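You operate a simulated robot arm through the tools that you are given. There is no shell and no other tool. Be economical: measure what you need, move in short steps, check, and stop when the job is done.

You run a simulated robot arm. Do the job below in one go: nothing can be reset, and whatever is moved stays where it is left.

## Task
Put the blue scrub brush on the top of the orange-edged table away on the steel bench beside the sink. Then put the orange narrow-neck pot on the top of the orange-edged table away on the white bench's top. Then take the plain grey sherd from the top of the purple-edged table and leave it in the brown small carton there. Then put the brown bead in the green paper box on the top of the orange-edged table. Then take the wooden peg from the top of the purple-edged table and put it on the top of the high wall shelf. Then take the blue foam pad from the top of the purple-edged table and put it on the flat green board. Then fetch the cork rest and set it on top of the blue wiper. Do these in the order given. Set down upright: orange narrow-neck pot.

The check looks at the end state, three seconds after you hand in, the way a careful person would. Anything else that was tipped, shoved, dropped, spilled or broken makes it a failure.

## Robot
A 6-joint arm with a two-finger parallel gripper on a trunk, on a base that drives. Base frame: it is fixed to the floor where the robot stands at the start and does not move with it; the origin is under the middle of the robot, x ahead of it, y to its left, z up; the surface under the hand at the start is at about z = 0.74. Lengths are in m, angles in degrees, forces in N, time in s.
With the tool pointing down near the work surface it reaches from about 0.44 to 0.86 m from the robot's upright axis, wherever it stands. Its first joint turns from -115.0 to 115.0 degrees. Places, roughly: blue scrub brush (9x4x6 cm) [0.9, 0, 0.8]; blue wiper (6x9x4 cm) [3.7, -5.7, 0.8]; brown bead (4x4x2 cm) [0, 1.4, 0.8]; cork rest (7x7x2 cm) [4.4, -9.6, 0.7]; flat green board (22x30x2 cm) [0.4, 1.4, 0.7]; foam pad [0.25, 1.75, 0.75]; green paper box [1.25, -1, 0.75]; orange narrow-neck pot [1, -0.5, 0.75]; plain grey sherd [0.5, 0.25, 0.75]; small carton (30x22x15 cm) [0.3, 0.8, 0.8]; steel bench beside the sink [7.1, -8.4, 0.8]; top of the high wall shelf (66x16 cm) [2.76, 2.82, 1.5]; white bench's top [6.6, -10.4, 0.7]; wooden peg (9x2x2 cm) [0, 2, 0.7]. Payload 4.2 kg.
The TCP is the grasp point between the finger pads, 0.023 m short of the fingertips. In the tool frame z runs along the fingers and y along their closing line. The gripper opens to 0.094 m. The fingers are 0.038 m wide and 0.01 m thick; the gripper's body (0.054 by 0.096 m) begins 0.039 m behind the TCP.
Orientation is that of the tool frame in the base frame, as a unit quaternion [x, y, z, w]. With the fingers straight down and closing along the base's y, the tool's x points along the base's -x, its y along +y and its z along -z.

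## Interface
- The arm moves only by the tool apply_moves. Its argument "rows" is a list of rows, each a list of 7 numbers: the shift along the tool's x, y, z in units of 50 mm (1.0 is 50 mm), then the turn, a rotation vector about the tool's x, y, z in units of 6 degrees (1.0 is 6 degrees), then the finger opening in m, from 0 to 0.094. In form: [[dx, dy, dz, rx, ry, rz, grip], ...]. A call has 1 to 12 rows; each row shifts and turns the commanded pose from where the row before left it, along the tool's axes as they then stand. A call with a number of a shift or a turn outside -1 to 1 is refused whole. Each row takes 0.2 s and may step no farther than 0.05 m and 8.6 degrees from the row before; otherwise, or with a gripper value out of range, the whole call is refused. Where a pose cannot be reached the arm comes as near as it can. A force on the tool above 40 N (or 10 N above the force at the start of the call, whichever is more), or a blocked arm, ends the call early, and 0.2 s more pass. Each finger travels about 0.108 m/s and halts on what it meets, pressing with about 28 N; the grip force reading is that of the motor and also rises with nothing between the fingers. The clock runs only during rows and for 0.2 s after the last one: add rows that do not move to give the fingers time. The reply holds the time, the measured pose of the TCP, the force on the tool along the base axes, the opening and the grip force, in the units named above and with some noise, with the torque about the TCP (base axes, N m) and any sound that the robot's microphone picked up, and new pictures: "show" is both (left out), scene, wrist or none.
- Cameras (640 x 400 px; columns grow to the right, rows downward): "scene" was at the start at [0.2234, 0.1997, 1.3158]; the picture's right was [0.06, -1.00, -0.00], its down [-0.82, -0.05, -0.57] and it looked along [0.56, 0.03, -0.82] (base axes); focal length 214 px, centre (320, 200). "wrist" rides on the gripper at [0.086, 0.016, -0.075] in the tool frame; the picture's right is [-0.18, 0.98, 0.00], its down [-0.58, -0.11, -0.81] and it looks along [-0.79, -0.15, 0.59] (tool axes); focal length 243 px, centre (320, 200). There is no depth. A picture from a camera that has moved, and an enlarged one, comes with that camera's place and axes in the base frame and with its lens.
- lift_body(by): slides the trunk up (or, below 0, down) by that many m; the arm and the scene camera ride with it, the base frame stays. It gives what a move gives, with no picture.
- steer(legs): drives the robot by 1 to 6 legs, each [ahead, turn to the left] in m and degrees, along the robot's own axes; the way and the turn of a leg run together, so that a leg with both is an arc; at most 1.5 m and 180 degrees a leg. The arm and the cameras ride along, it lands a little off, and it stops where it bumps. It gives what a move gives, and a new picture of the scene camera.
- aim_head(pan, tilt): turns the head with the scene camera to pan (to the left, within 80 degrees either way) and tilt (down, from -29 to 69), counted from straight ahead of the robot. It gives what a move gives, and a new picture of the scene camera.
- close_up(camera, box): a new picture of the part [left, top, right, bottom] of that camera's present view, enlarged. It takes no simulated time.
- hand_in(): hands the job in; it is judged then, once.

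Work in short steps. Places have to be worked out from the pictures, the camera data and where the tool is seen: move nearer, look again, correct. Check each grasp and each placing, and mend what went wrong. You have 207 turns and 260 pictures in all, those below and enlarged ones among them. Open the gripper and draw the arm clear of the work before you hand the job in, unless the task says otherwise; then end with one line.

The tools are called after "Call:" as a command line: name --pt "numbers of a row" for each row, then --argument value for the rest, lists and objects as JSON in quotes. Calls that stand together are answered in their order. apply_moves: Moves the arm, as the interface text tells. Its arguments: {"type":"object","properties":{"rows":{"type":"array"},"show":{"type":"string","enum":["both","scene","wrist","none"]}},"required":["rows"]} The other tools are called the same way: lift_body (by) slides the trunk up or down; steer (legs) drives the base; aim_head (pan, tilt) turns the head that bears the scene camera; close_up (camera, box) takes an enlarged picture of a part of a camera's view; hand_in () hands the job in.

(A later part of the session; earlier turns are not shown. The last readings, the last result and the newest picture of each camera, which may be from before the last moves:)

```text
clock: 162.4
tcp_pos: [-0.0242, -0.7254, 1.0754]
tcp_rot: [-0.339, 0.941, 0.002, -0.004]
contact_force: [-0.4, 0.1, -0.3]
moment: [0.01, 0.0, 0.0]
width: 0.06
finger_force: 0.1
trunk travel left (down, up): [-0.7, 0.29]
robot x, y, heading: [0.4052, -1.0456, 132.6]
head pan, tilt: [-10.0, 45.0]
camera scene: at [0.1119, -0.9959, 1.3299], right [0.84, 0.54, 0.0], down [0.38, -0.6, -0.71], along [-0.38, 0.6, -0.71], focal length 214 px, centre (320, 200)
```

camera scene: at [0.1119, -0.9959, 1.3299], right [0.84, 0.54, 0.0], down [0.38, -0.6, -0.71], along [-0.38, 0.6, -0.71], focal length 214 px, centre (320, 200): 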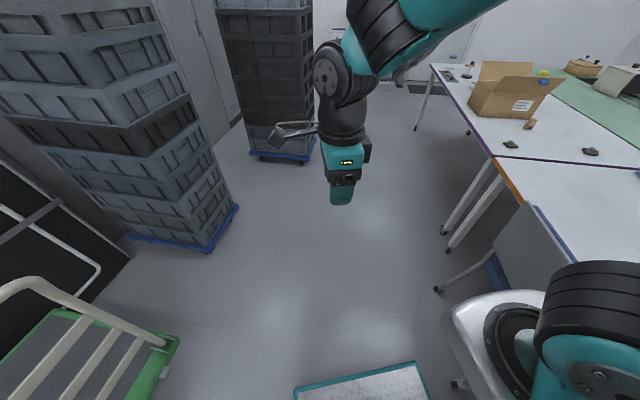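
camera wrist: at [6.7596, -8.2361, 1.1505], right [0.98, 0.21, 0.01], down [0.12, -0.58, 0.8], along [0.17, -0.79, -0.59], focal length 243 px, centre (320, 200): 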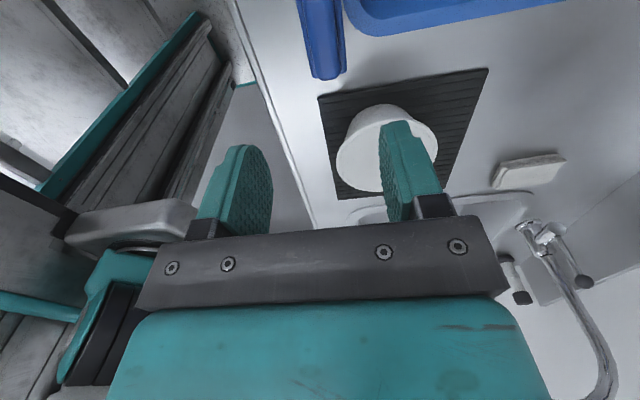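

The rear corner touched a chair. I'll pull forward away from it, straighten, back up into line with the pot, then turn to face the table.

Call:
steer --legs '[[0.85, 0], [0, -20], [-0.5, 0], [0, -90]]'

Call:
aim_head --pan -10 --tilt 40

```text
clock: 174.3
tcp_pos: [0.4775, -0.6098, 1.0756]
tcp_rot: [0.592, 0.806, 0.003, 0.0]
contact_force: [0.4, 0.1, -0.1]
moment: [0.03, -0.03, -0.02]
width: 0.06
finger_force: 0.1
trunk travel left (down, up): [-0.7, 0.29]
robot x, y, heading: [0.021, -0.8809, 20.3]
head pan, tilt: [-10.0, 45.0]
camera scene: at [0.1762, -0.6327, 1.3299], right [0.18, -0.98, 0.0], down [-0.7, -0.13, -0.71], along [0.7, 0.13, -0.71], focal length 214 px, centre (320, 200)
```

scene: 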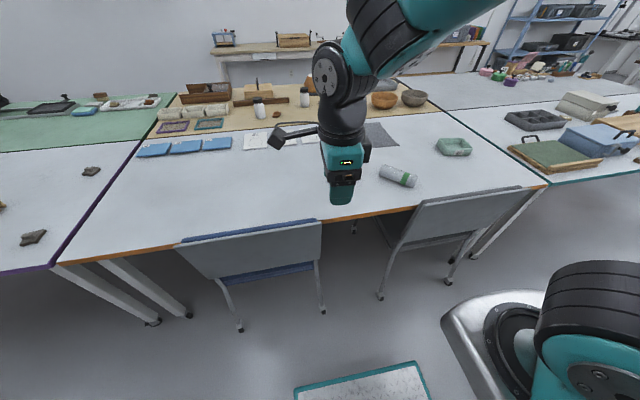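

```text
clock: 175.0
tcp_pos: [0.4788, -0.6096, 1.0762]
tcp_rot: [0.592, 0.806, 0.004, 0.001]
contact_force: [1.2, -0.5, 0.3]
moment: [0.0, -0.01, -0.02]
width: 0.0599
finger_force: 0.0
trunk travel left (down, up): [-0.7, 0.29]
robot x, y, heading: [0.0211, -0.8823, 20.5]
head pan, tilt: [-10.0, 40.0]
camera scene: at [0.1799, -0.632, 1.3371], right [0.18, -0.98, 0.0], down [-0.63, -0.12, -0.77], along [0.75, 0.14, -0.64], focal length 214 px, centre (320, 200)
```

scene: 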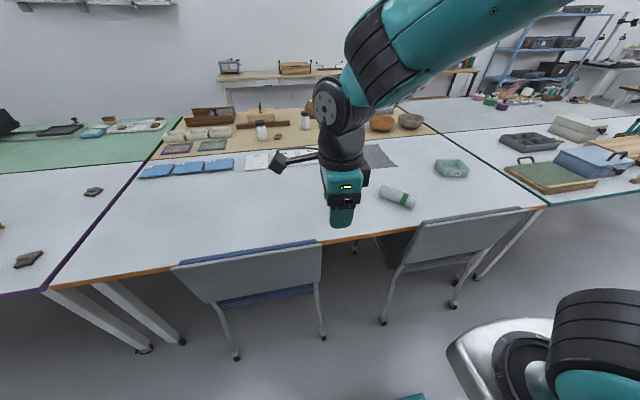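

I make the pot about (0.89, -0.60), just behind the hand in this view. I'll inch forward a little and raise the hand out of the line of sight.

Call:
steer --legs '[[0.17, 0]]'

Call:
apply_moves --pt "0.8 0 -0.6 0 0 0 0.09" --pt "0.8 0 -0.6 0 0 0 0.09" --pt "0.8 0 -0.6 0 0 0 0.09" --show "both"

```text
clock: 176.5
tcp_pos: [0.6362, -0.5484, 1.0755]
tcp_rot: [0.591, 0.807, 0.003, 0.0]
contact_force: [0.3, 0.2, -1.3]
moment: [-0.02, 0.01, -0.02]
width: 0.0601
finger_force: 0.1
trunk travel left (down, up): [-0.7, 0.29]
robot x, y, heading: [0.1798, -0.8214, 20.7]
head pan, tilt: [-10.0, 40.0]
camera scene: at [0.338, -0.5717, 1.3371], right [0.18, -0.98, 0.0], down [-0.63, -0.12, -0.77], along [0.75, 0.14, -0.64], focal length 214 px, centre (320, 200)
```

scene: 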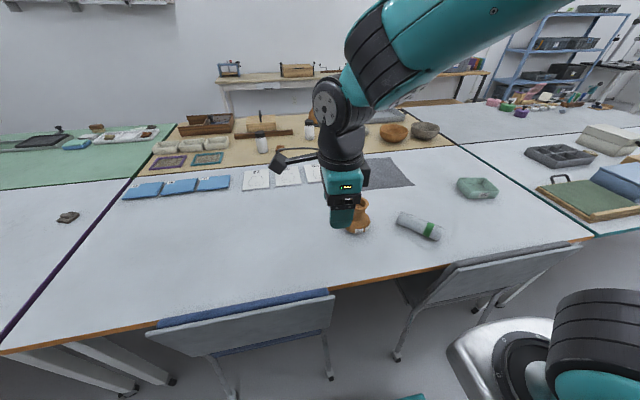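

```text
clock: 177.3
tcp_pos: [0.5961, -0.4339, 1.1675]
tcp_rot: [0.59, 0.807, 0.003, 0.001]
contact_force: [-0.1, -0.7, 0.0]
moment: [-0.02, 0.03, -0.01]
width: 0.0898
finger_force: 0.0
trunk travel left (down, up): [-0.7, 0.29]
robot x, y, heading: [0.1774, -0.826, 20.4]
head pan, tilt: [-10.0, 40.0]
camera scene: at [0.3382, -0.572, 1.3371], right [0.18, -0.98, 0.0], down [-0.63, -0.12, -0.77], along [0.75, 0.14, -0.64], focal length 214 px, centre (320, 200)
camera wrist: at [0.5851, -0.3473, 1.2429], right [0.99, 0.12, 0.01], down [0.07, -0.59, 0.8], along [0.1, -0.8, -0.59], focal length 243 px, centre (320, 200)
```

scene: 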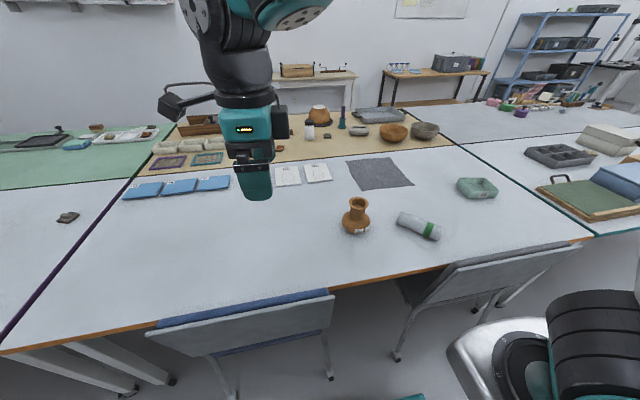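
wrist: 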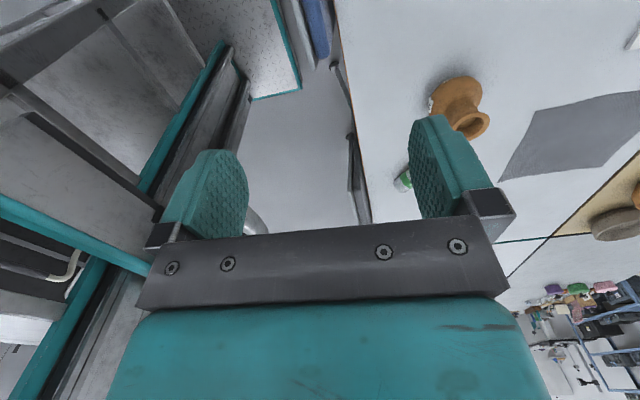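

Call:
close_up --camera "scene" --box '[316, 180, 396, 240]'

Call:
close_up --camera "wrist" --box '[400, 60, 520, 150]'

```text
6.67 times, centred on (356, 210) of scene
camera zoom: at [0.3382, -0.572, 1.3371], right [0.18, -0.98, 0.0], down [-0.63, -0.12, -0.77], along [0.75, 0.14, -0.64], focal length 1430 px, centre (80, 133)
```

zoom: 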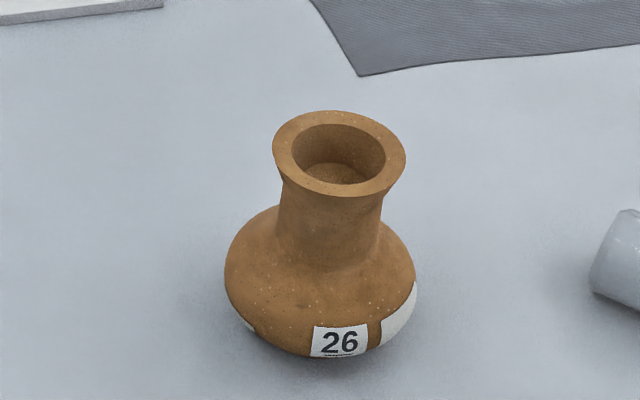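

```text
4.44 times, centred on (460, 105) of wrist
camera zoom: at [0.5851, -0.3473, 1.2429], right [0.99, 0.12, 0.01], down [0.07, -0.59, 0.8], along [0.1, -0.8, -0.59], focal length 1078 px, centre (-302, 622)
```

zoom: 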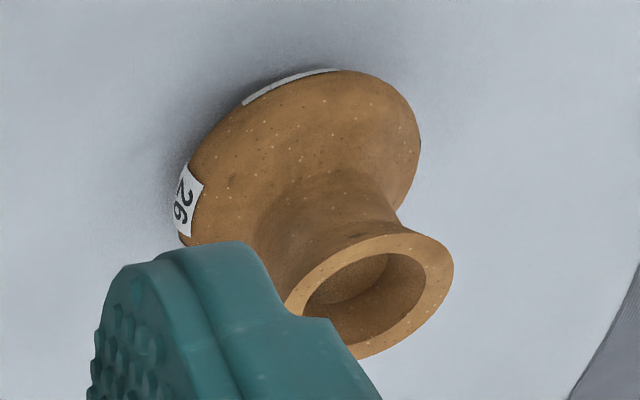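

The rim triangulates to (0.908, -0.601, 0.86). It is 68 mm wide, which fits the jaws. I'll move above it.

Call:
apply_moves --pt "-0.508 0.493 0.475 0 0 0 0.094" --pt "-0.508 0.493 0.475 0 0 0 0.094" --pt "-0.508 0.493 0.475 0 0 0 0.094" --pt "-0.508 0.493 0.475 0 0 0 0.094" --pt "-0.508 0.493 0.475 0 0 0 0.094" --pt "-0.508 0.493 0.475 0 0 0 0.094" --pt "-0.508 0.493 0.475 0 0 0 0.094" --pt "-0.508 0.493 0.475 0 0 0 0.094" --pt "-0.508 0.493 0.475 0 0 0 0.094" --pt "-0.508 0.493 0.475 0 0 0 0.094"

```text
clock: 179.5
tcp_pos: [0.9144, -0.6016, 0.9286]
tcp_rot: [0.59, 0.807, 0.003, 0.001]
contact_force: [-1.4, 0.2, 1.1]
moment: [-0.05, -0.03, 0.0]
width: 0.0938
finger_force: 0.1
trunk travel left (down, up): [-0.7, 0.29]
robot x, y, heading: [0.18, -0.8275, 20.8]
head pan, tilt: [-10.0, 40.0]
camera scene: at [0.3375, -0.5717, 1.3372], right [0.19, -0.98, 0.0], down [-0.63, -0.12, -0.77], along [0.75, 0.14, -0.64], focal length 214 px, centre (320, 200)
camera wrist: at [0.9045, -0.5156, 1.0026], right [0.99, 0.12, 0.01], down [0.07, -0.59, 0.8], along [0.1, -0.8, -0.59], focal length 243 px, centre (320, 200)
```

scene: 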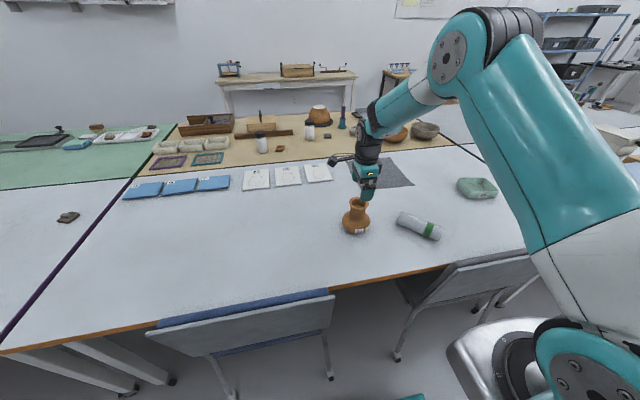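
wrist: 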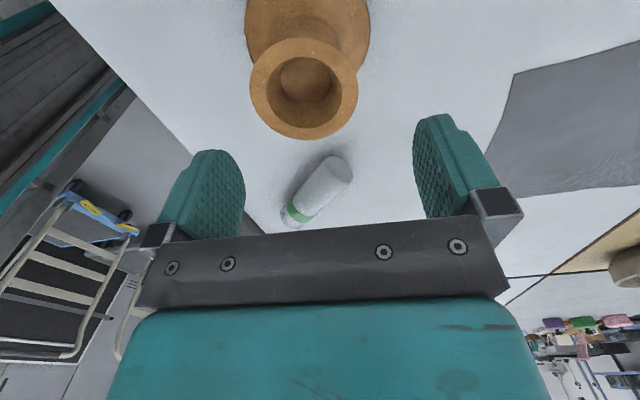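

The rim shows at (0.905, -0.595). I'll apply a small correction, then descend and close.

Call:
apply_moves --pt "0.17 -0.135 0 0 0 0 0.094" --pt "0 0 0.8 0 0 0 0.094" --pt "0 0 0.87 0 0 0 0.094" --pt "0 0 0 0 0 0 0.04" --pt "0 0 0 0 0 0 0.02" --pt "0 0 0 0 0 0 0.0" --pt "0 0 0 0 0 0 0.0"

```text
clock: 181.1
tcp_pos: [0.9043, -0.5953, 0.8431]
tcp_rot: [0.591, 0.807, 0.004, 0.001]
contact_force: [0.1, 0.8, -0.1]
moment: [0.03, 0.02, -0.01]
width: 0.0663
finger_force: 28.2
trunk travel left (down, up): [-0.7, 0.29]
robot x, y, heading: [0.1808, -0.8245, 20.8]
head pan, tilt: [-10.0, 40.0]
camera scene: at [0.3382, -0.5717, 1.337], right [0.18, -0.98, 0.0], down [-0.63, -0.12, -0.77], along [0.75, 0.14, -0.64], focal length 214 px, centre (320, 200)
camera wrist: at [0.8933, -0.5088, 0.918], right [0.99, 0.12, 0.01], down [0.07, -0.59, 0.8], along [0.1, -0.8, -0.59], focal length 243 px, centre (320, 200)
```

scene: 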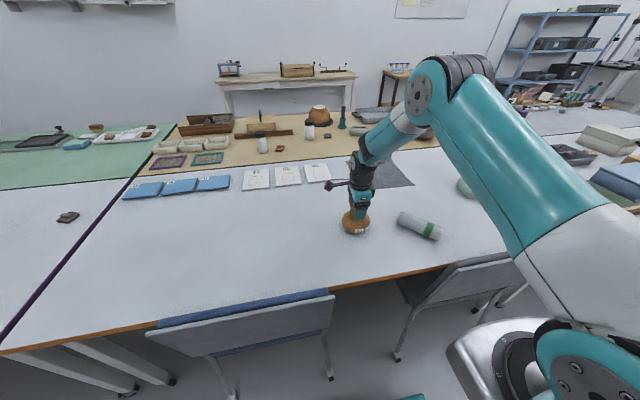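
wrist: 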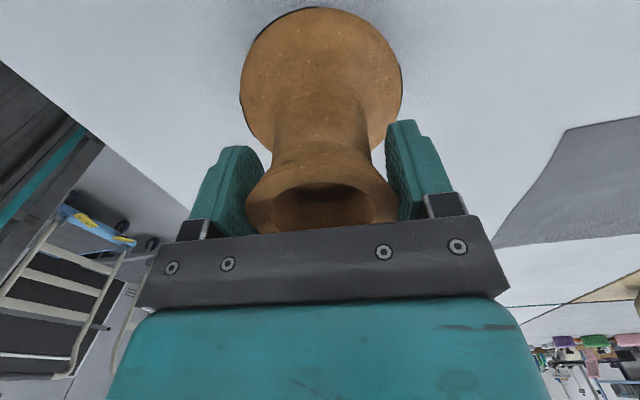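

The rim is gripped at 66 mm. I'll lift gently, check, then pull in.

Call:
apply_moves --pt "0 0 -0.3 0 0 0 0.0" --pt "0 0 -0.5 0 0 0 0.0" --pt "0 0 -0.8 0 0 0 0.0" --pt "0 0 -0.8 0 0 0 0.0" --pt "0 0 -0.8 0 0 0 0.0" --pt "0 0 -0.8 0 0 0 0.0" --pt "0 -0.8 -0.2 0 0 0 0.0" --pt "0 -0.8 -0.2 0 0 0 0.0" --pt "0 -0.8 -0.2 0 0 0 0.0" --pt "0 -0.8 -0.2 0 0 0 0.0" --pt "0 -0.8 -0.2 0 0 0 0.0" --pt "0 -0.8 -0.2 0 0 0 0.0"

```text
clock: 183.7
tcp_pos: [0.6757, -0.6664, 1.1042]
tcp_rot: [0.59, 0.807, 0.004, 0.0]
contact_force: [1.2, -0.2, -5.8]
moment: [0.01, 0.06, 0.05]
width: 0.0662
finger_force: 27.7
trunk travel left (down, up): [-0.7, 0.29]
robot x, y, heading: [0.1777, -0.8234, 20.8]
head pan, tilt: [-10.0, 40.0]
camera scene: at [0.3387, -0.5714, 1.3369], right [0.18, -0.98, 0.0], down [-0.63, -0.12, -0.77], along [0.75, 0.14, -0.64], focal length 214 px, centre (320, 200)
camera wrist: at [0.6652, -0.5802, 1.18], right [0.99, 0.12, 0.01], down [0.07, -0.59, 0.8], along [0.1, -0.8, -0.59], focal length 243 px, centre (320, 200)
```

scene: 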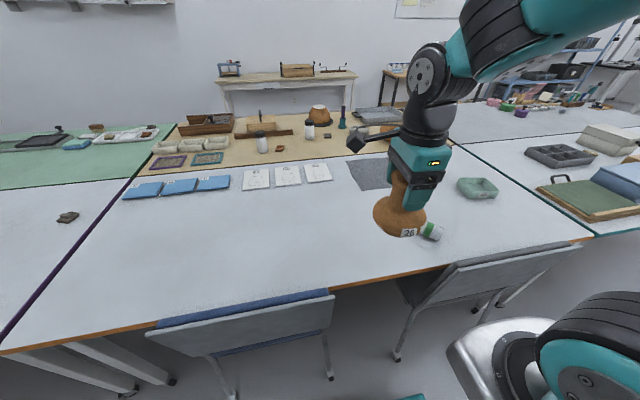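
wrist: 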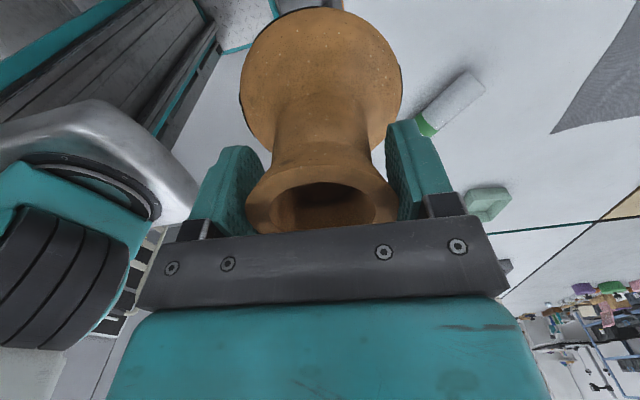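

The pot hangs upright and secure, its bottom near z=1.0. I'll back away from the table, turn and drive down the aisle.

Call:
steer --legs '[[-0.28, 0], [0, -84.6], [1.5, 0], [1.5, 0], [0.37, 0]]'

```text
clock: 205.3
tcp_pos: [1.5735, -4.4559, 1.1058]
tcp_rot: [0.979, 0.203, 0.003, 0.004]
contact_force: [0.1, 0.9, -5.3]
moment: [0.03, -0.02, 0.05]
width: 0.0659
finger_force: 27.7
trunk travel left (down, up): [-0.7, 0.29]
robot x, y, heading: [1.3601, -3.9797, -63.4]
head pan, tilt: [-10.0, 40.0]
camera scene: at [1.6325, -4.1106, 1.3371], right [-0.96, -0.28, 0.0], down [-0.18, 0.62, -0.77], along [0.22, -0.73, -0.64], focal length 214 px, centre (320, 200)
```

scene: 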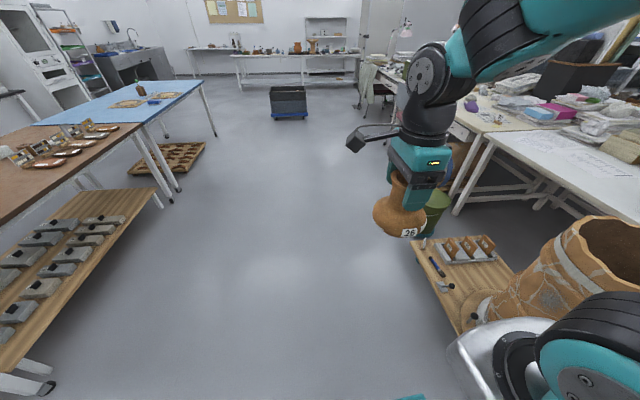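

On track. I'll head to the staging point before the gap.

Call:
steer --legs '[[0, 7.7], [1.5, 0], [1.5, 0], [0.44, 0], [0, 25.6]]'

```text
clock: 224.0
tcp_pos: [3.796, -7.0793, 1.1051]
tcp_rot: [0.875, 0.483, 0.003, 0.002]
contact_force: [0.2, -0.3, -5.4]
moment: [0.02, -0.05, -0.04]
width: 0.0662
finger_force: 28.0
trunk travel left (down, up): [-0.7, 0.29]
robot x, y, heading: [3.3591, -6.804, -29.1]
head pan, tilt: [-10.0, 40.0]
camera scene: at [3.6504, -6.7609, 1.3371], right [-0.63, -0.78, 0.0], down [-0.5, 0.41, -0.77], along [0.59, -0.48, -0.64], focal length 214 px, centre (320, 200)
```

scene: 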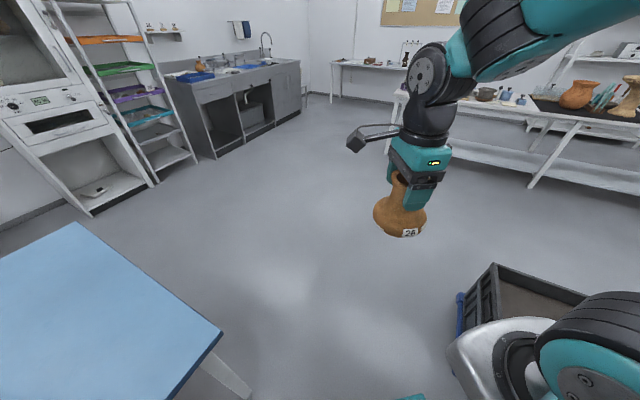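

Slightly left of the line but with enough margin; I'll correct the heading and go through.

Call:
steer --legs '[[0, -4], [1.5, 0], [0.7, 0]]'

Call:
aim_head --pan -15 --tilt 25

```text
clock: 235.4
tcp_pos: [5.6411, -8.3305, 1.107]
tcp_rot: [0.895, 0.446, 0.003, 0.003]
contact_force: [-0.7, -0.4, -5.7]
moment: [0.03, -0.02, -0.02]
width: 0.0661
finger_force: 28.1
trunk travel left (down, up): [-0.7, 0.29]
robot x, y, heading: [5.224, -8.0172, -33.6]
head pan, tilt: [-10.0, 40.0]
camera scene: at [5.5212, -8.0003, 1.3371], right [-0.69, -0.72, 0.0], down [-0.46, 0.44, -0.77], along [0.55, -0.53, -0.64], focal length 214 px, centre (320, 200)
```

scene: 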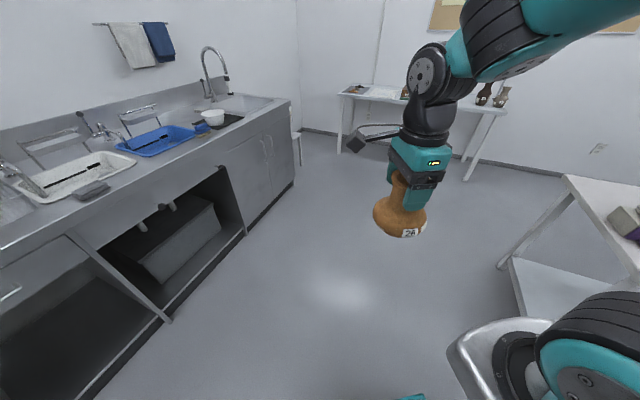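

```text
clock: 236.2
tcp_pos: [5.6404, -8.3299, 1.1051]
tcp_rot: [0.895, 0.446, 0.003, 0.002]
contact_force: [-0.8, 0.0, -6.8]
moment: [0.02, -0.02, -0.05]
width: 0.066
finger_force: 28.2
trunk travel left (down, up): [-0.7, 0.29]
robot x, y, heading: [5.2282, -8.0221, -33.7]
head pan, tilt: [-15.0, 25.0]
camera scene: at [5.5205, -8.0107, 1.3603], right [-0.75, -0.66, 0.0], down [-0.28, 0.32, -0.91], along [0.6, -0.68, -0.42], focal length 214 px, centre (320, 200)
```

scene: 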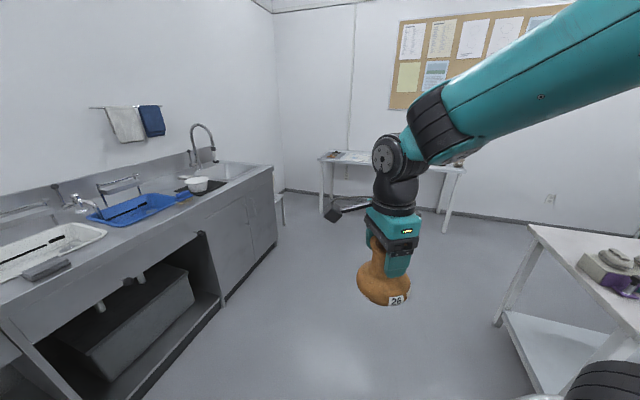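

The white bench's front edge is at about u=11.87, centred on l≈2.06. I'll drive in front of it.

Call:
steer --legs '[[0, -22.6], [1.5, 0], [0, -11]]'

Call:
aim_head --pan 0 --tilt 40

```text
clock: 245.5
tcp_pos: [6.177, -9.7662, 1.1057]
tcp_rot: [0.989, 0.15, 0.002, 0.003]
contact_force: [-0.2, 1.4, -5.1]
moment: [0.03, -0.03, -0.04]
width: 0.0664
finger_force: 28.5
trunk travel left (down, up): [-0.7, 0.29]
robot x, y, heading: [6.0219, -9.27, -69.5]
head pan, tilt: [-15.0, 25.0]
camera scene: at [6.2667, -9.4363, 1.3604], right [-1.0, -0.09, 0.0], down [-0.04, 0.42, -0.91], along [0.09, -0.9, -0.42], focal length 214 px, centre (320, 200)
```

scene: 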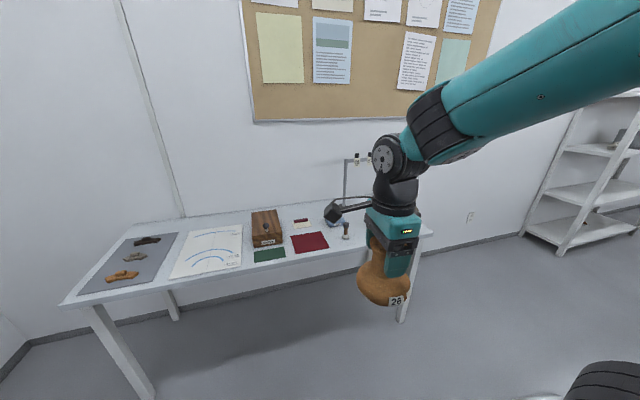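

```text
clock: 246.2
tcp_pos: [6.1777, -9.767, 1.1057]
tcp_rot: [0.989, 0.15, 0.002, 0.003]
contact_force: [0.4, -0.2, -6.1]
moment: [0.02, -0.01, 0.0]
width: 0.0658
finger_force: 28.2
trunk travel left (down, up): [-0.7, 0.29]
robot x, y, heading: [6.0228, -9.2691, -69.6]
head pan, tilt: [0.0, 40.0]
camera scene: at [6.2877, -9.4243, 1.3372], right [-0.94, -0.35, 0.0], down [-0.22, 0.6, -0.77], along [0.27, -0.72, -0.64], focal length 214 px, centre (320, 200)
```

scene: 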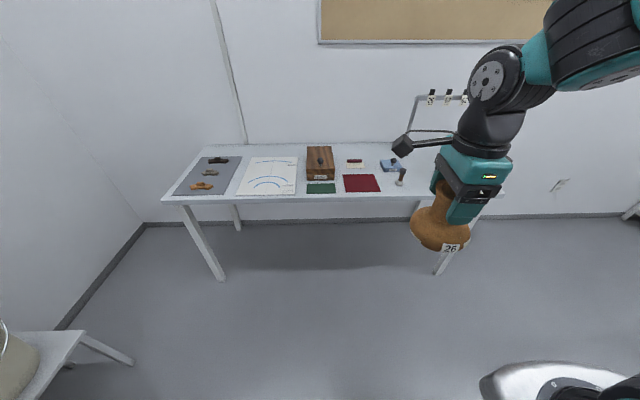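

The right half of the bench is hidden by the hand, so I'll swing the pot to the left and look.

Call:
apply_moves --pt "1 0 0 0 0 0 0" --pt "1 0 0 0 0 0 0" --pt "1 0 0 0 0 0 0" --pt "1 0 0 0 0 0 0" --pt "1 0 0 0 0 0 0" --pt "1 0 0 0 0 0 0" --pt "1 0 0 0 0 0 0" --show "scene"

```text
clock: 247.8
tcp_pos: [6.5111, -9.6647, 1.1036]
tcp_rot: [0.989, 0.15, 0.001, 0.002]
contact_force: [-1.2, 0.5, -4.5]
moment: [0.0, -0.07, -0.02]
width: 0.0661
finger_force: 27.7
trunk travel left (down, up): [-0.7, 0.29]
robot x, y, heading: [6.0239, -9.2704, -69.6]
head pan, tilt: [0.0, 40.0]
camera scene: at [6.2873, -9.4243, 1.3372], right [-0.94, -0.35, 0.0], down [-0.22, 0.6, -0.77], along [0.27, -0.72, -0.64], focal length 214 px, centre (320, 200)
```

scene: 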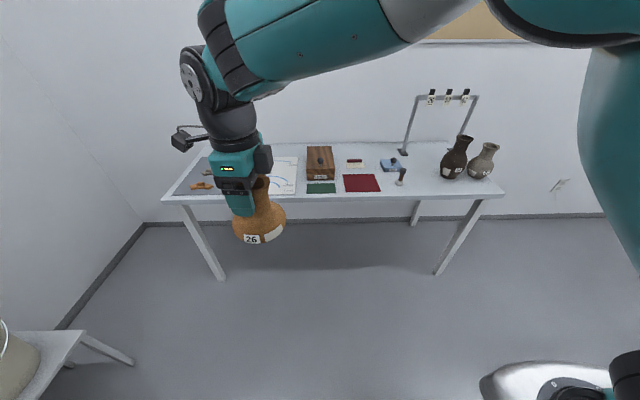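

There is free space between the stamp and the dark vase, at about (6.145, -10.43). I'll drive 0.42 m closer and then look again with the pot moved over.

Call:
steer --legs '[[0.42, 0]]'

Call:
aim_head --pan -20 --tilt 45

```text
clock: 250.4
tcp_pos: [6.6587, -10.0552, 1.1031]
tcp_rot: [0.988, 0.153, 0.001, 0.003]
contact_force: [0.1, -0.3, -5.7]
moment: [0.03, 0.01, -0.01]
width: 0.0664
finger_force: 28.4
trunk travel left (down, up): [-0.7, 0.29]
robot x, y, heading: [6.1685, -9.6611, -69.5]
head pan, tilt: [0.0, 40.0]
camera scene: at [6.4349, -9.8154, 1.3371], right [-0.94, -0.35, 0.0], down [-0.23, 0.6, -0.77], along [0.27, -0.72, -0.64], focal length 214 px, centre (320, 200)
```

scene: 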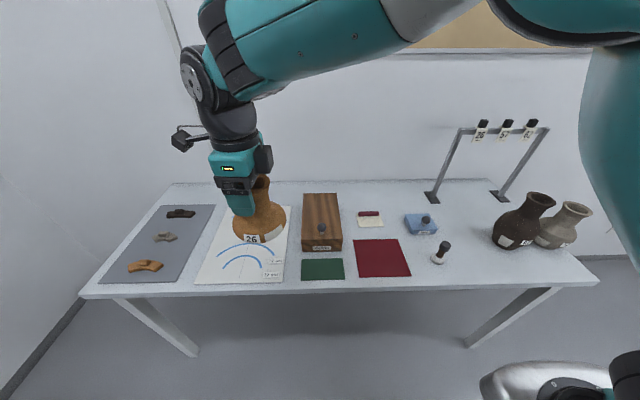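

```text
clock: 251.2
tcp_pos: [6.6593, -10.0554, 1.105]
tcp_rot: [0.988, 0.152, 0.002, 0.002]
contact_force: [-1.1, 0.2, -5.8]
moment: [0.0, -0.04, 0.01]
width: 0.0661
finger_force: 27.7
trunk travel left (down, up): [-0.7, 0.29]
robot x, y, heading: [6.1681, -9.6652, -69.5]
head pan, tilt: [-20.0, 45.0]
camera scene: at [6.4058, -9.8171, 1.3298], right [-1.0, -0.01, 0.0], down [-0.01, 0.71, -0.71], along [0.01, -0.71, -0.71], focal length 214 px, centre (320, 200)
```

scene: 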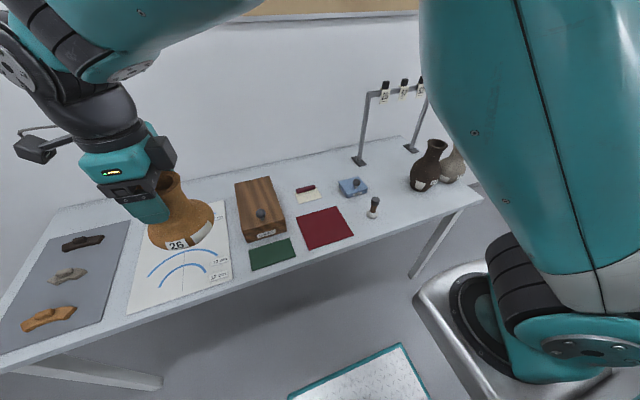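

Stamp at (6.222, -10.325), dark vase at (5.996, -10.469). I'll move the pot above (6.14, -10.425), staying high.

Call:
apply_moves --pt "-0.94 0.2 0 0 0 0 0" --pt "-0.94 0.2 0 0 0 0 0" --pt "-0.94 0.2 0 0 0 0 0" --pt "-0.94 0.2 0 0 0 0 0" --pt "-0.94 0.3 0 0 0 0 0" --pt "-0.94 0.3 0 0 0 0 0" --pt "-0.94 0.3 0 0 0 0 0" --pt "-0.94 0.3 0 0 0 0 0" --pt "-0.94 0.33 0 0 0 0 0" --pt "-0.94 0.33 0 0 0 0 0" --pt "-0.94 0.33 0 0 0 0 0" --pt "-0.94 0.33 0 0 0 0 0" --show "none"

Call:
apply_moves --pt "-0.82 0.41 0 0 0 0 0" --pt "0 0 0.7 0 0 0 0" --pt "0 0 0.7 0 0 0 0" --pt "0 0 0.5 0 0 0 0"

```text
clock: 253.8
tcp_pos: [6.1728, -10.384, 1.0993]
tcp_rot: [0.988, 0.152, 0.001, 0.003]
contact_force: [1.2, 0.4, -5.0]
moment: [-0.02, -0.02, -0.01]
width: 0.0658
finger_force: 28.0
trunk travel left (down, up): [-0.7, 0.29]
robot x, y, heading: [6.1725, -9.6612, -69.4]
head pan, tilt: [-20.0, 45.0]
```

```text
clock: 254.8
tcp_pos: [6.1373, -10.4148, 1.0066]
tcp_rot: [0.988, 0.152, 0.002, 0.003]
contact_force: [0.0, 0.1, -5.6]
moment: [0.04, -0.04, 0.0]
width: 0.066
finger_force: 28.1
trunk travel left (down, up): [-0.7, 0.29]
robot x, y, heading: [6.1735, -9.6623, -69.4]
head pan, tilt: [-20.0, 45.0]
camera scene: at [6.4055, -9.8171, 1.3299], right [-1.0, -0.01, 0.0], down [-0.01, 0.71, -0.71], along [0.01, -0.71, -0.71], focal length 214 px, centre (320, 200)
camera wrist: at [6.2243, -10.4046, 1.0806], right [0.12, -0.99, 0.01], down [-0.59, -0.07, 0.8], along [-0.8, -0.1, -0.59], focal length 243 px, centre (320, 200)
```

scene: 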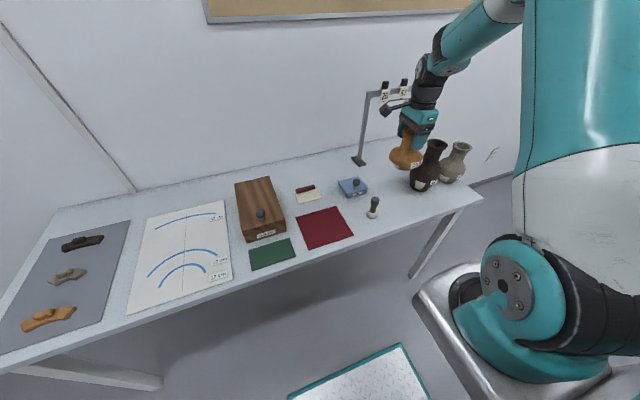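
wrist: 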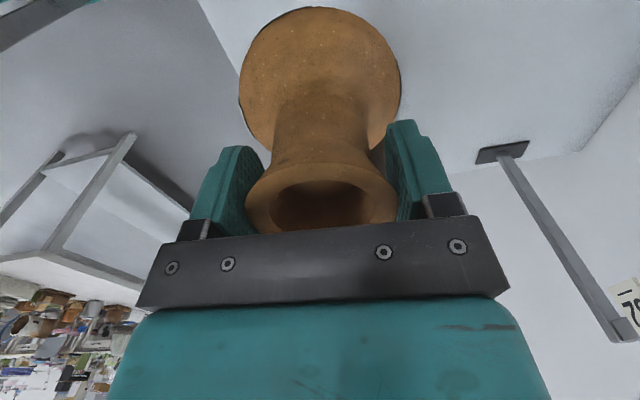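

Position looks right between the stamp and the vase. I'll descend, then make very small steps to contact.

Call:
apply_moves --pt "0 0 0.8 0 0 0 0" --pt "0 0 0.8 0 0 0 0" --pt "0 0 0.8 0 0 0 0" --pt "0 0 0.3 0 0 0 0" --pt "0 0 0.08 0 0 0 0" --pt "0 0 0.08 0 0 0 0" --pt "0 0 0.08 0 0 0 0" --pt "0 0 0.08 0 0 0 0" --pt "0 0 0.08 0 0 0 0" --pt "0 0 0.08 0 0 0 0" --pt "0 0 0.08 0 0 0 0" --pt "0 0 0.08 0 0 0 0"

```text
clock: 257.4
tcp_pos: [6.1391, -10.4179, 0.8434]
tcp_rot: [0.988, 0.152, 0.002, 0.005]
contact_force: [-2.1, 6.3, 20.1]
moment: [0.05, -0.21, 0.01]
width: 0.0663
finger_force: 28.5
trunk travel left (down, up): [-0.7, 0.29]
robot x, y, heading: [6.1709, -9.6672, -69.3]
head pan, tilt: [-20.0, 45.0]
camera scene: at [6.4054, -9.816, 1.3306], right [-1.0, -0.01, 0.0], down [-0.01, 0.71, -0.71], along [0.01, -0.71, -0.71], focal length 214 px, centre (320, 200)
camera wrist: at [6.2259, -10.4073, 0.9185], right [0.12, -0.99, 0.01], down [-0.59, -0.06, 0.8], along [-0.8, -0.1, -0.59], focal length 243 px, centre (320, 200)
```

scene: 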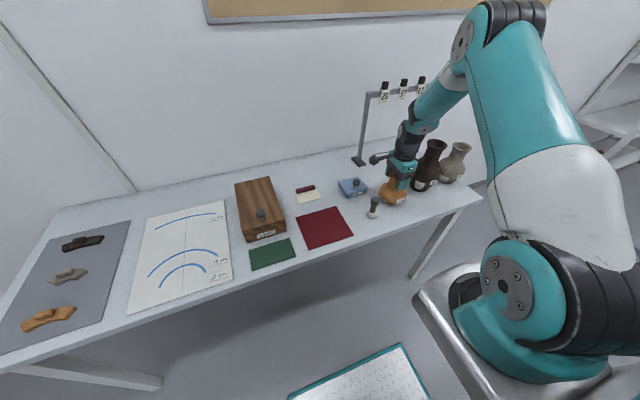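
wrist: 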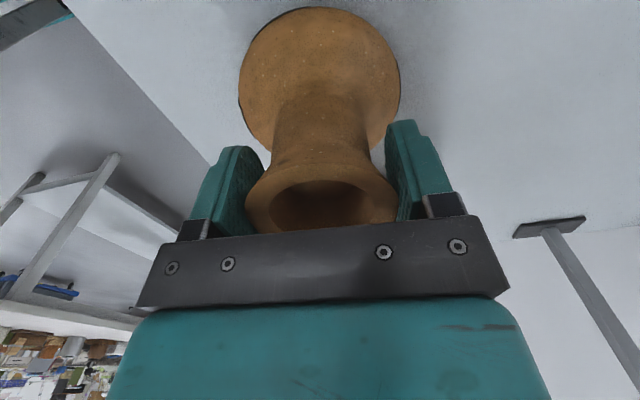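

The pot is on the bench, with 20 N upward on the tool. I'll release gradually and rise.

Call:
apply_moves --pt "0 0 -0.06 0 0 0 0.064" --pt "0 0 0 0 0 0 0.07" --pt "0 0 0 0 0 0 0.08" --pt "0 0 0 0 0 0 0.09" --pt "0 0 -0.3 0 0 0 0.09" --pt "0 0 -0.5 0 0 0 0.09" --pt "0 0 -1 0 0 0 0.09" --pt "0 0 -1 0 0 0 0.09" --pt "0 0 -1 0 0 0 0.09" --pt "0 -0.7 -0.5 0 0 0 0.09" --pt "0 -0.9 0 0 0 0 0.09" --pt "0 -0.9 0 0 0 0 0.09"

Call:
close_up --camera "scene" --box '[330, 130, 490, 230]'

```text
clock: 260.0
tcp_pos: [6.1026, -10.2986, 1.0582]
tcp_rot: [0.988, 0.153, 0.002, 0.002]
contact_force: [0.2, 0.2, 0.3]
moment: [0.03, -0.01, 0.04]
width: 0.0899
finger_force: 0.0
trunk travel left (down, up): [-0.7, 0.29]
robot x, y, heading: [6.1704, -9.6607, -69.2]
head pan, tilt: [-20.0, 45.0]
camera scene: at [6.4057, -9.8175, 1.3298], right [-1.0, -0.01, 0.0], down [-0.01, 0.71, -0.71], along [0.01, -0.71, -0.71], focal length 214 px, centre (320, 200)
camera wrist: at [6.1901, -10.2879, 1.1332], right [0.12, -0.99, 0.01], down [-0.59, -0.07, 0.8], along [-0.8, -0.1, -0.59], focal length 243 px, centre (320, 200)
```

scene: 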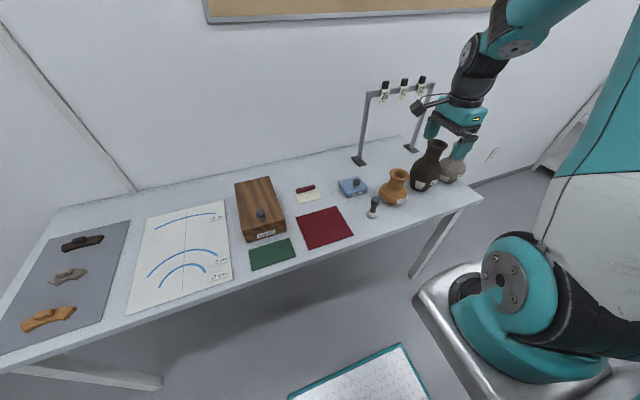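
wrist: 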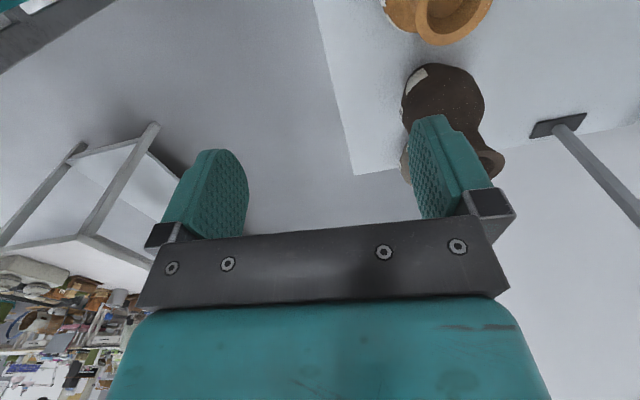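

```text
4.00 times, centred on (410, 180) of scene
camera zoom: at [6.4057, -9.8175, 1.3298], right [-1.0, -0.01, 0.0], down [-0.01, 0.71, -0.71], along [0.01, -0.71, -0.71], focal length 858 px, centre (-40, 280)
```

zoom: 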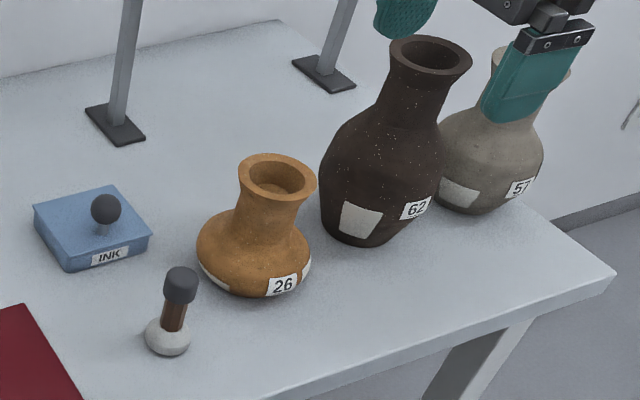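

The pot stands upright and clear of its neighbours. Now I'll go back toward the purple-edged table: back off, turn left and retrace the path.

Call:
steer --legs '[[-0.5, 0], [0, 97], [0, 96.6], [1.42, 0], [0, 23.5]]'

```text
clock: 279.1
tcp_pos: [4.7953, -7.5259, 1.0593]
tcp_rot: [-0.48, 0.877, 0.001, -0.002]
contact_force: [-0.4, -0.1, 0.4]
moment: [-0.04, 0.01, -0.02]
width: 0.09
finger_force: 0.1
trunk travel left (down, up): [-0.7, 0.29]
robot x, y, heading: [5.1494, -8.0573, 150.5]
head pan, tilt: [-20.0, 45.0]
camera scene: at [4.8697, -8.0883, 1.3299], right [0.76, 0.65, 0.0], down [0.46, -0.54, -0.71], along [-0.46, 0.54, -0.71], focal length 214 px, centre (320, 200)
```

scene: 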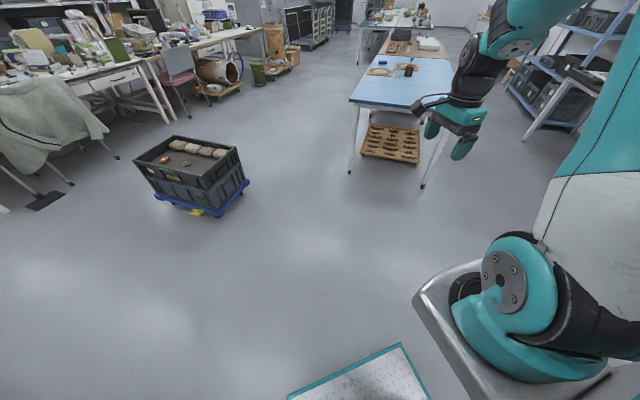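

On the line. I'll go through the gap and into the aisle.

Call:
steer --legs '[[0, -4.2], [1.5, 0], [0.7, 0], [0, -21], [1.3, 0], [1.16, 0]]'

```text
clock: 302.8
tcp_pos: [1.951, -4.1995, 1.0598]
tcp_rot: [-0.27, 0.963, 0.001, -0.002]
contact_force: [-0.5, -0.7, -0.3]
moment: [0.02, -0.01, -0.01]
width: 0.0899
finger_force: 0.1
trunk travel left (down, up): [-0.7, 0.29]
robot x, y, heading: [2.0384, -4.8287, 124.2]
head pan, tilt: [-20.0, 45.0]
camera scene: at [1.7711, -4.7366, 1.3299], right [0.97, 0.25, 0.0], down [0.18, -0.69, -0.71], along [-0.18, 0.69, -0.71], focal length 214 px, centre (320, 200)
```

scene: 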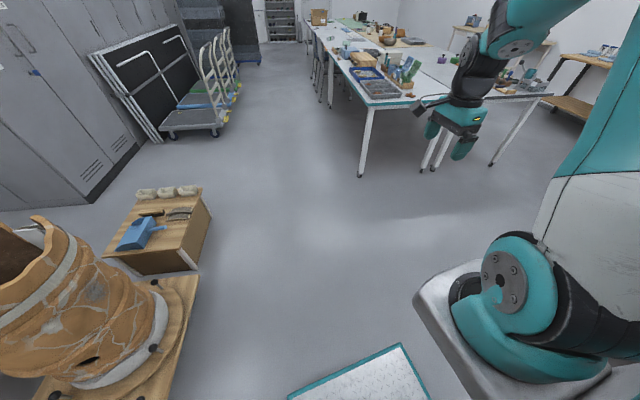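

I'll center the arm first, then follow the aisle back to the purple-edged table.

Call:
apply_moves --pt "0.95 0 -0.1 0 0 0 0.09" --pt "0.95 0 -0.1 0 0 0 0.09" --pt "0.95 0 -0.1 0 0 0 0.09" --pt "0.95 0 -0.1 0 0 0 0.09" --pt "0.95 0 -0.1 0 0 0 0.09" --pt "0.95 0 -0.1 0 0 0 0.09" --show "none"

Call:
steer --legs '[[0, 1], [1.5, 0], [0, -12], [1.5, 0]]'

```text
clock: 304.1
tcp_pos: [1.7087, -4.3448, 1.0904]
tcp_rot: [-0.268, 0.963, 0.002, -0.002]
contact_force: [0.3, 0.3, 0.4]
moment: [-0.01, 0.01, 0.0]
width: 0.0901
finger_force: 0.0
trunk travel left (down, up): [-0.7, 0.29]
robot x, y, heading: [2.035, -4.8295, 124.3]
head pan, tilt: [-20.0, 45.0]
```

```text
clock: 319.7
tcp_pos: [0.3493, -1.6987, 1.0908]
tcp_rot: [-0.18, 0.984, 0.002, -0.002]
contact_force: [-0.4, 0.0, 0.2]
moment: [0.01, -0.04, -0.01]
width: 0.09
finger_force: 0.0
trunk travel left (down, up): [-0.7, 0.29]
robot x, y, heading: [0.5857, -2.2411, 113.7]
head pan, tilt: [-20.0, 45.0]
camera scene: at [0.3385, -2.0946, 1.3299], right [1.0, 0.07, 0.0], down [0.05, -0.71, -0.71], along [-0.05, 0.71, -0.71], focal length 214 px, centre (320, 200)
```

scene: 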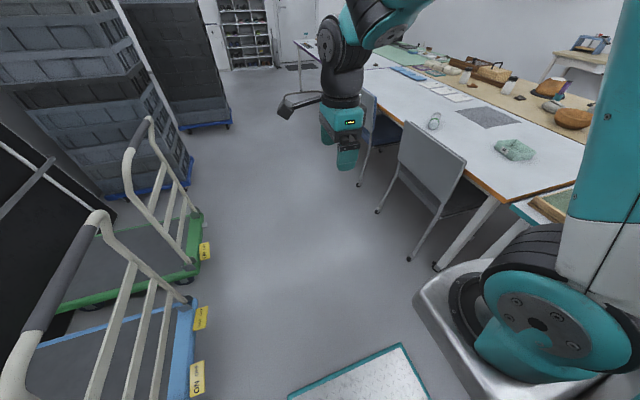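

Call:
steer --legs '[[1.5, 0], [1.25, 0], [0, -91], [0.22, 0]]'

Call:
aim_head --pan 0 --tilt 48

```text
clock: 338.0
tcp_pos: [0.3417, 0.5614, 1.0906]
tcp_rot: [0.593, 0.805, 0.003, 0.001]
contact_force: [-1.1, 0.0, -0.1]
moment: [0.06, 0.01, 0.0]
width: 0.0901
finger_force: 0.1
trunk travel left (down, up): [-0.7, 0.29]
robot x, y, heading: [-0.2125, 0.3586, 20.3]
head pan, tilt: [-20.0, 45.0]
camera scene: at [-0.0544, 0.5953, 1.3299], right [0.01, -1.0, 0.0], down [-0.71, -0.01, -0.71], along [0.71, 0.01, -0.71], focal length 214 px, centre (320, 200)
```

scene: 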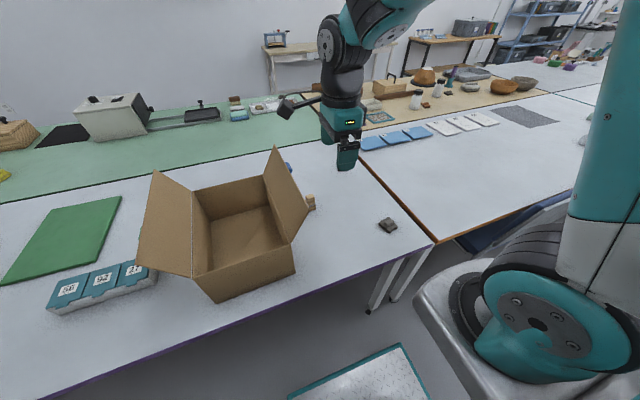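

```text
clock: 338.9
tcp_pos: [0.3412, 0.562, 1.0909]
tcp_rot: [0.593, 0.805, 0.003, 0.0]
contact_force: [-0.6, -0.5, -0.1]
moment: [-0.02, 0.01, 0.0]
width: 0.0899
finger_force: 0.0
trunk travel left (down, up): [-0.7, 0.29]
robot x, y, heading: [-0.2077, 0.3539, 20.4]
head pan, tilt: [0.0, 48.0]
camera scene: at [-0.0619, 0.6221, 1.3257], right [0.35, -0.94, 0.0], down [-0.7, -0.26, -0.67], along [0.63, 0.23, -0.74], focal length 214 px, centre (320, 200)
```

scene: 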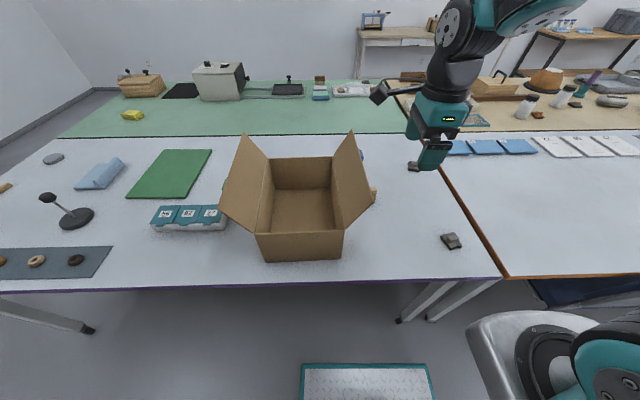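

I'll zoom in on the two sherds and on the left part of the table.

Call:
close_up --camera "scene" --box '[390, 150, 480, 260]'

Call:
close_up --camera "scene" --box '[0, 130, 240, 290]'

```text
3.64 times, centred on (435, 205) of scene
camera zoom: at [-0.0619, 0.6221, 1.3257], right [0.35, -0.94, 0.0], down [-0.7, -0.26, -0.67], along [0.63, 0.23, -0.74], focal length 780 px, centre (-98, 182)
```

zoom: 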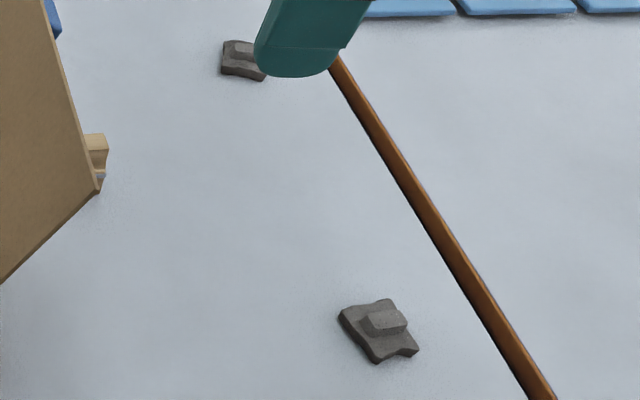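

```text
2.50 times, centred on (120, 210) of scene
camera zoom: at [-0.0619, 0.6221, 1.3257], right [0.35, -0.94, 0.0], down [-0.7, -0.26, -0.67], along [0.63, 0.23, -0.74], focal length 536 px, centre (820, 175)
```

zoom: 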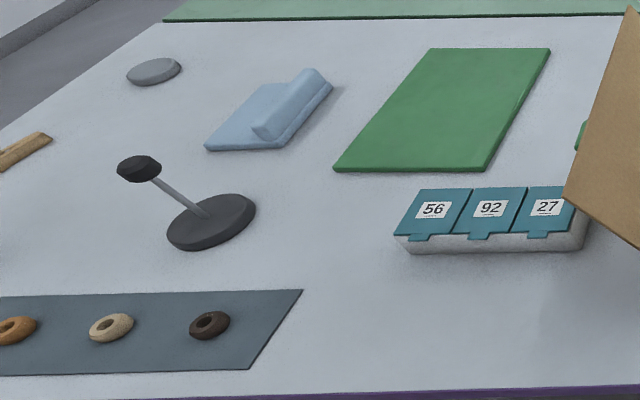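

The sherd nearest the corner, at (0.41, 0.36), matches the listing. The dark bead at (-0.04, 1.38) matches the brown bead. I'll bring the wrist camera over the sherd for a good look.

Call:
apply_moves --pt "-0.62 0.02 0.56 0 0 0 0.09" --pt "-0.62 0.02 0.56 0 0 0 0.09" --pt "-0.62 0.02 0.56 0 0 0 0.09" --pt "-0.62 0.02 0.56 0 0 0 0.09" --pt "-0.62 0.02 0.56 0 0 0 0.09"

Call:
close_up --camera "scene" --box '[395, 145, 435, 175]'

```text
clock: 340.1
tcp_pos: [0.3905, 0.4124, 0.9506]
tcp_rot: [0.593, 0.805, 0.003, 0.0]
contact_force: [-0.4, 0.3, 0.8]
moment: [-0.01, -0.03, 0.0]
width: 0.0901
finger_force: 0.1
trunk travel left (down, up): [-0.7, 0.29]
robot x, y, heading: [-0.2102, 0.3557, 20.4]
head pan, tilt: [0.0, 48.0]
camera scene: at [-0.0624, 0.6224, 1.3257], right [0.35, -0.94, 0.0], down [-0.7, -0.26, -0.67], along [0.63, 0.23, -0.74], focal length 214 px, centre (320, 200)
camera wrist: at [0.3802, 0.4988, 1.0247], right [0.99, 0.12, 0.01], down [0.06, -0.59, 0.8], along [0.1, -0.8, -0.59], focal length 243 px, centre (320, 200)
```

scene: 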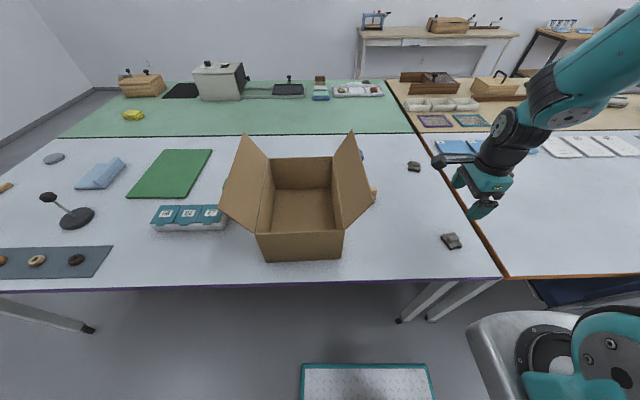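
wrist: 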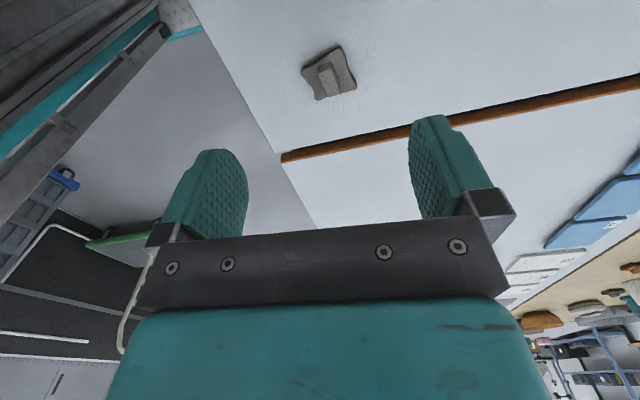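

```text
13.33 times, centred on (415, 160) of scene
camera zoom: at [-0.0624, 0.6224, 1.3257], right [0.35, -0.94, 0.0], down [-0.7, -0.26, -0.67], along [0.63, 0.23, -0.74], focal length 2860 px, centre (-947, 733)
```

zoom: 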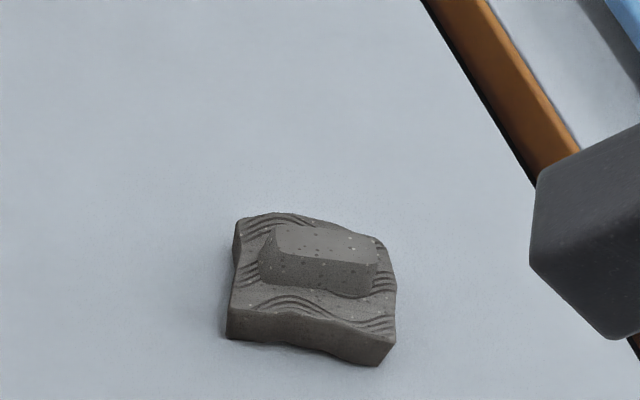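

Call:
close_up --camera "wrist" --box '[280, 30, 380, 110]'

```text
5.00 times, centred on (330, 70) of wrist
camera zoom: at [0.3802, 0.4988, 1.0247], right [0.99, 0.12, 0.01], down [0.06, -0.59, 0.8], along [0.1, -0.8, -0.59], focal length 1213 px, centre (270, 850)
```

zoom: 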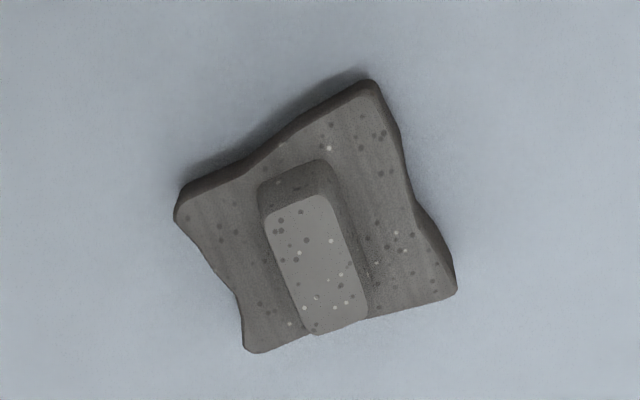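

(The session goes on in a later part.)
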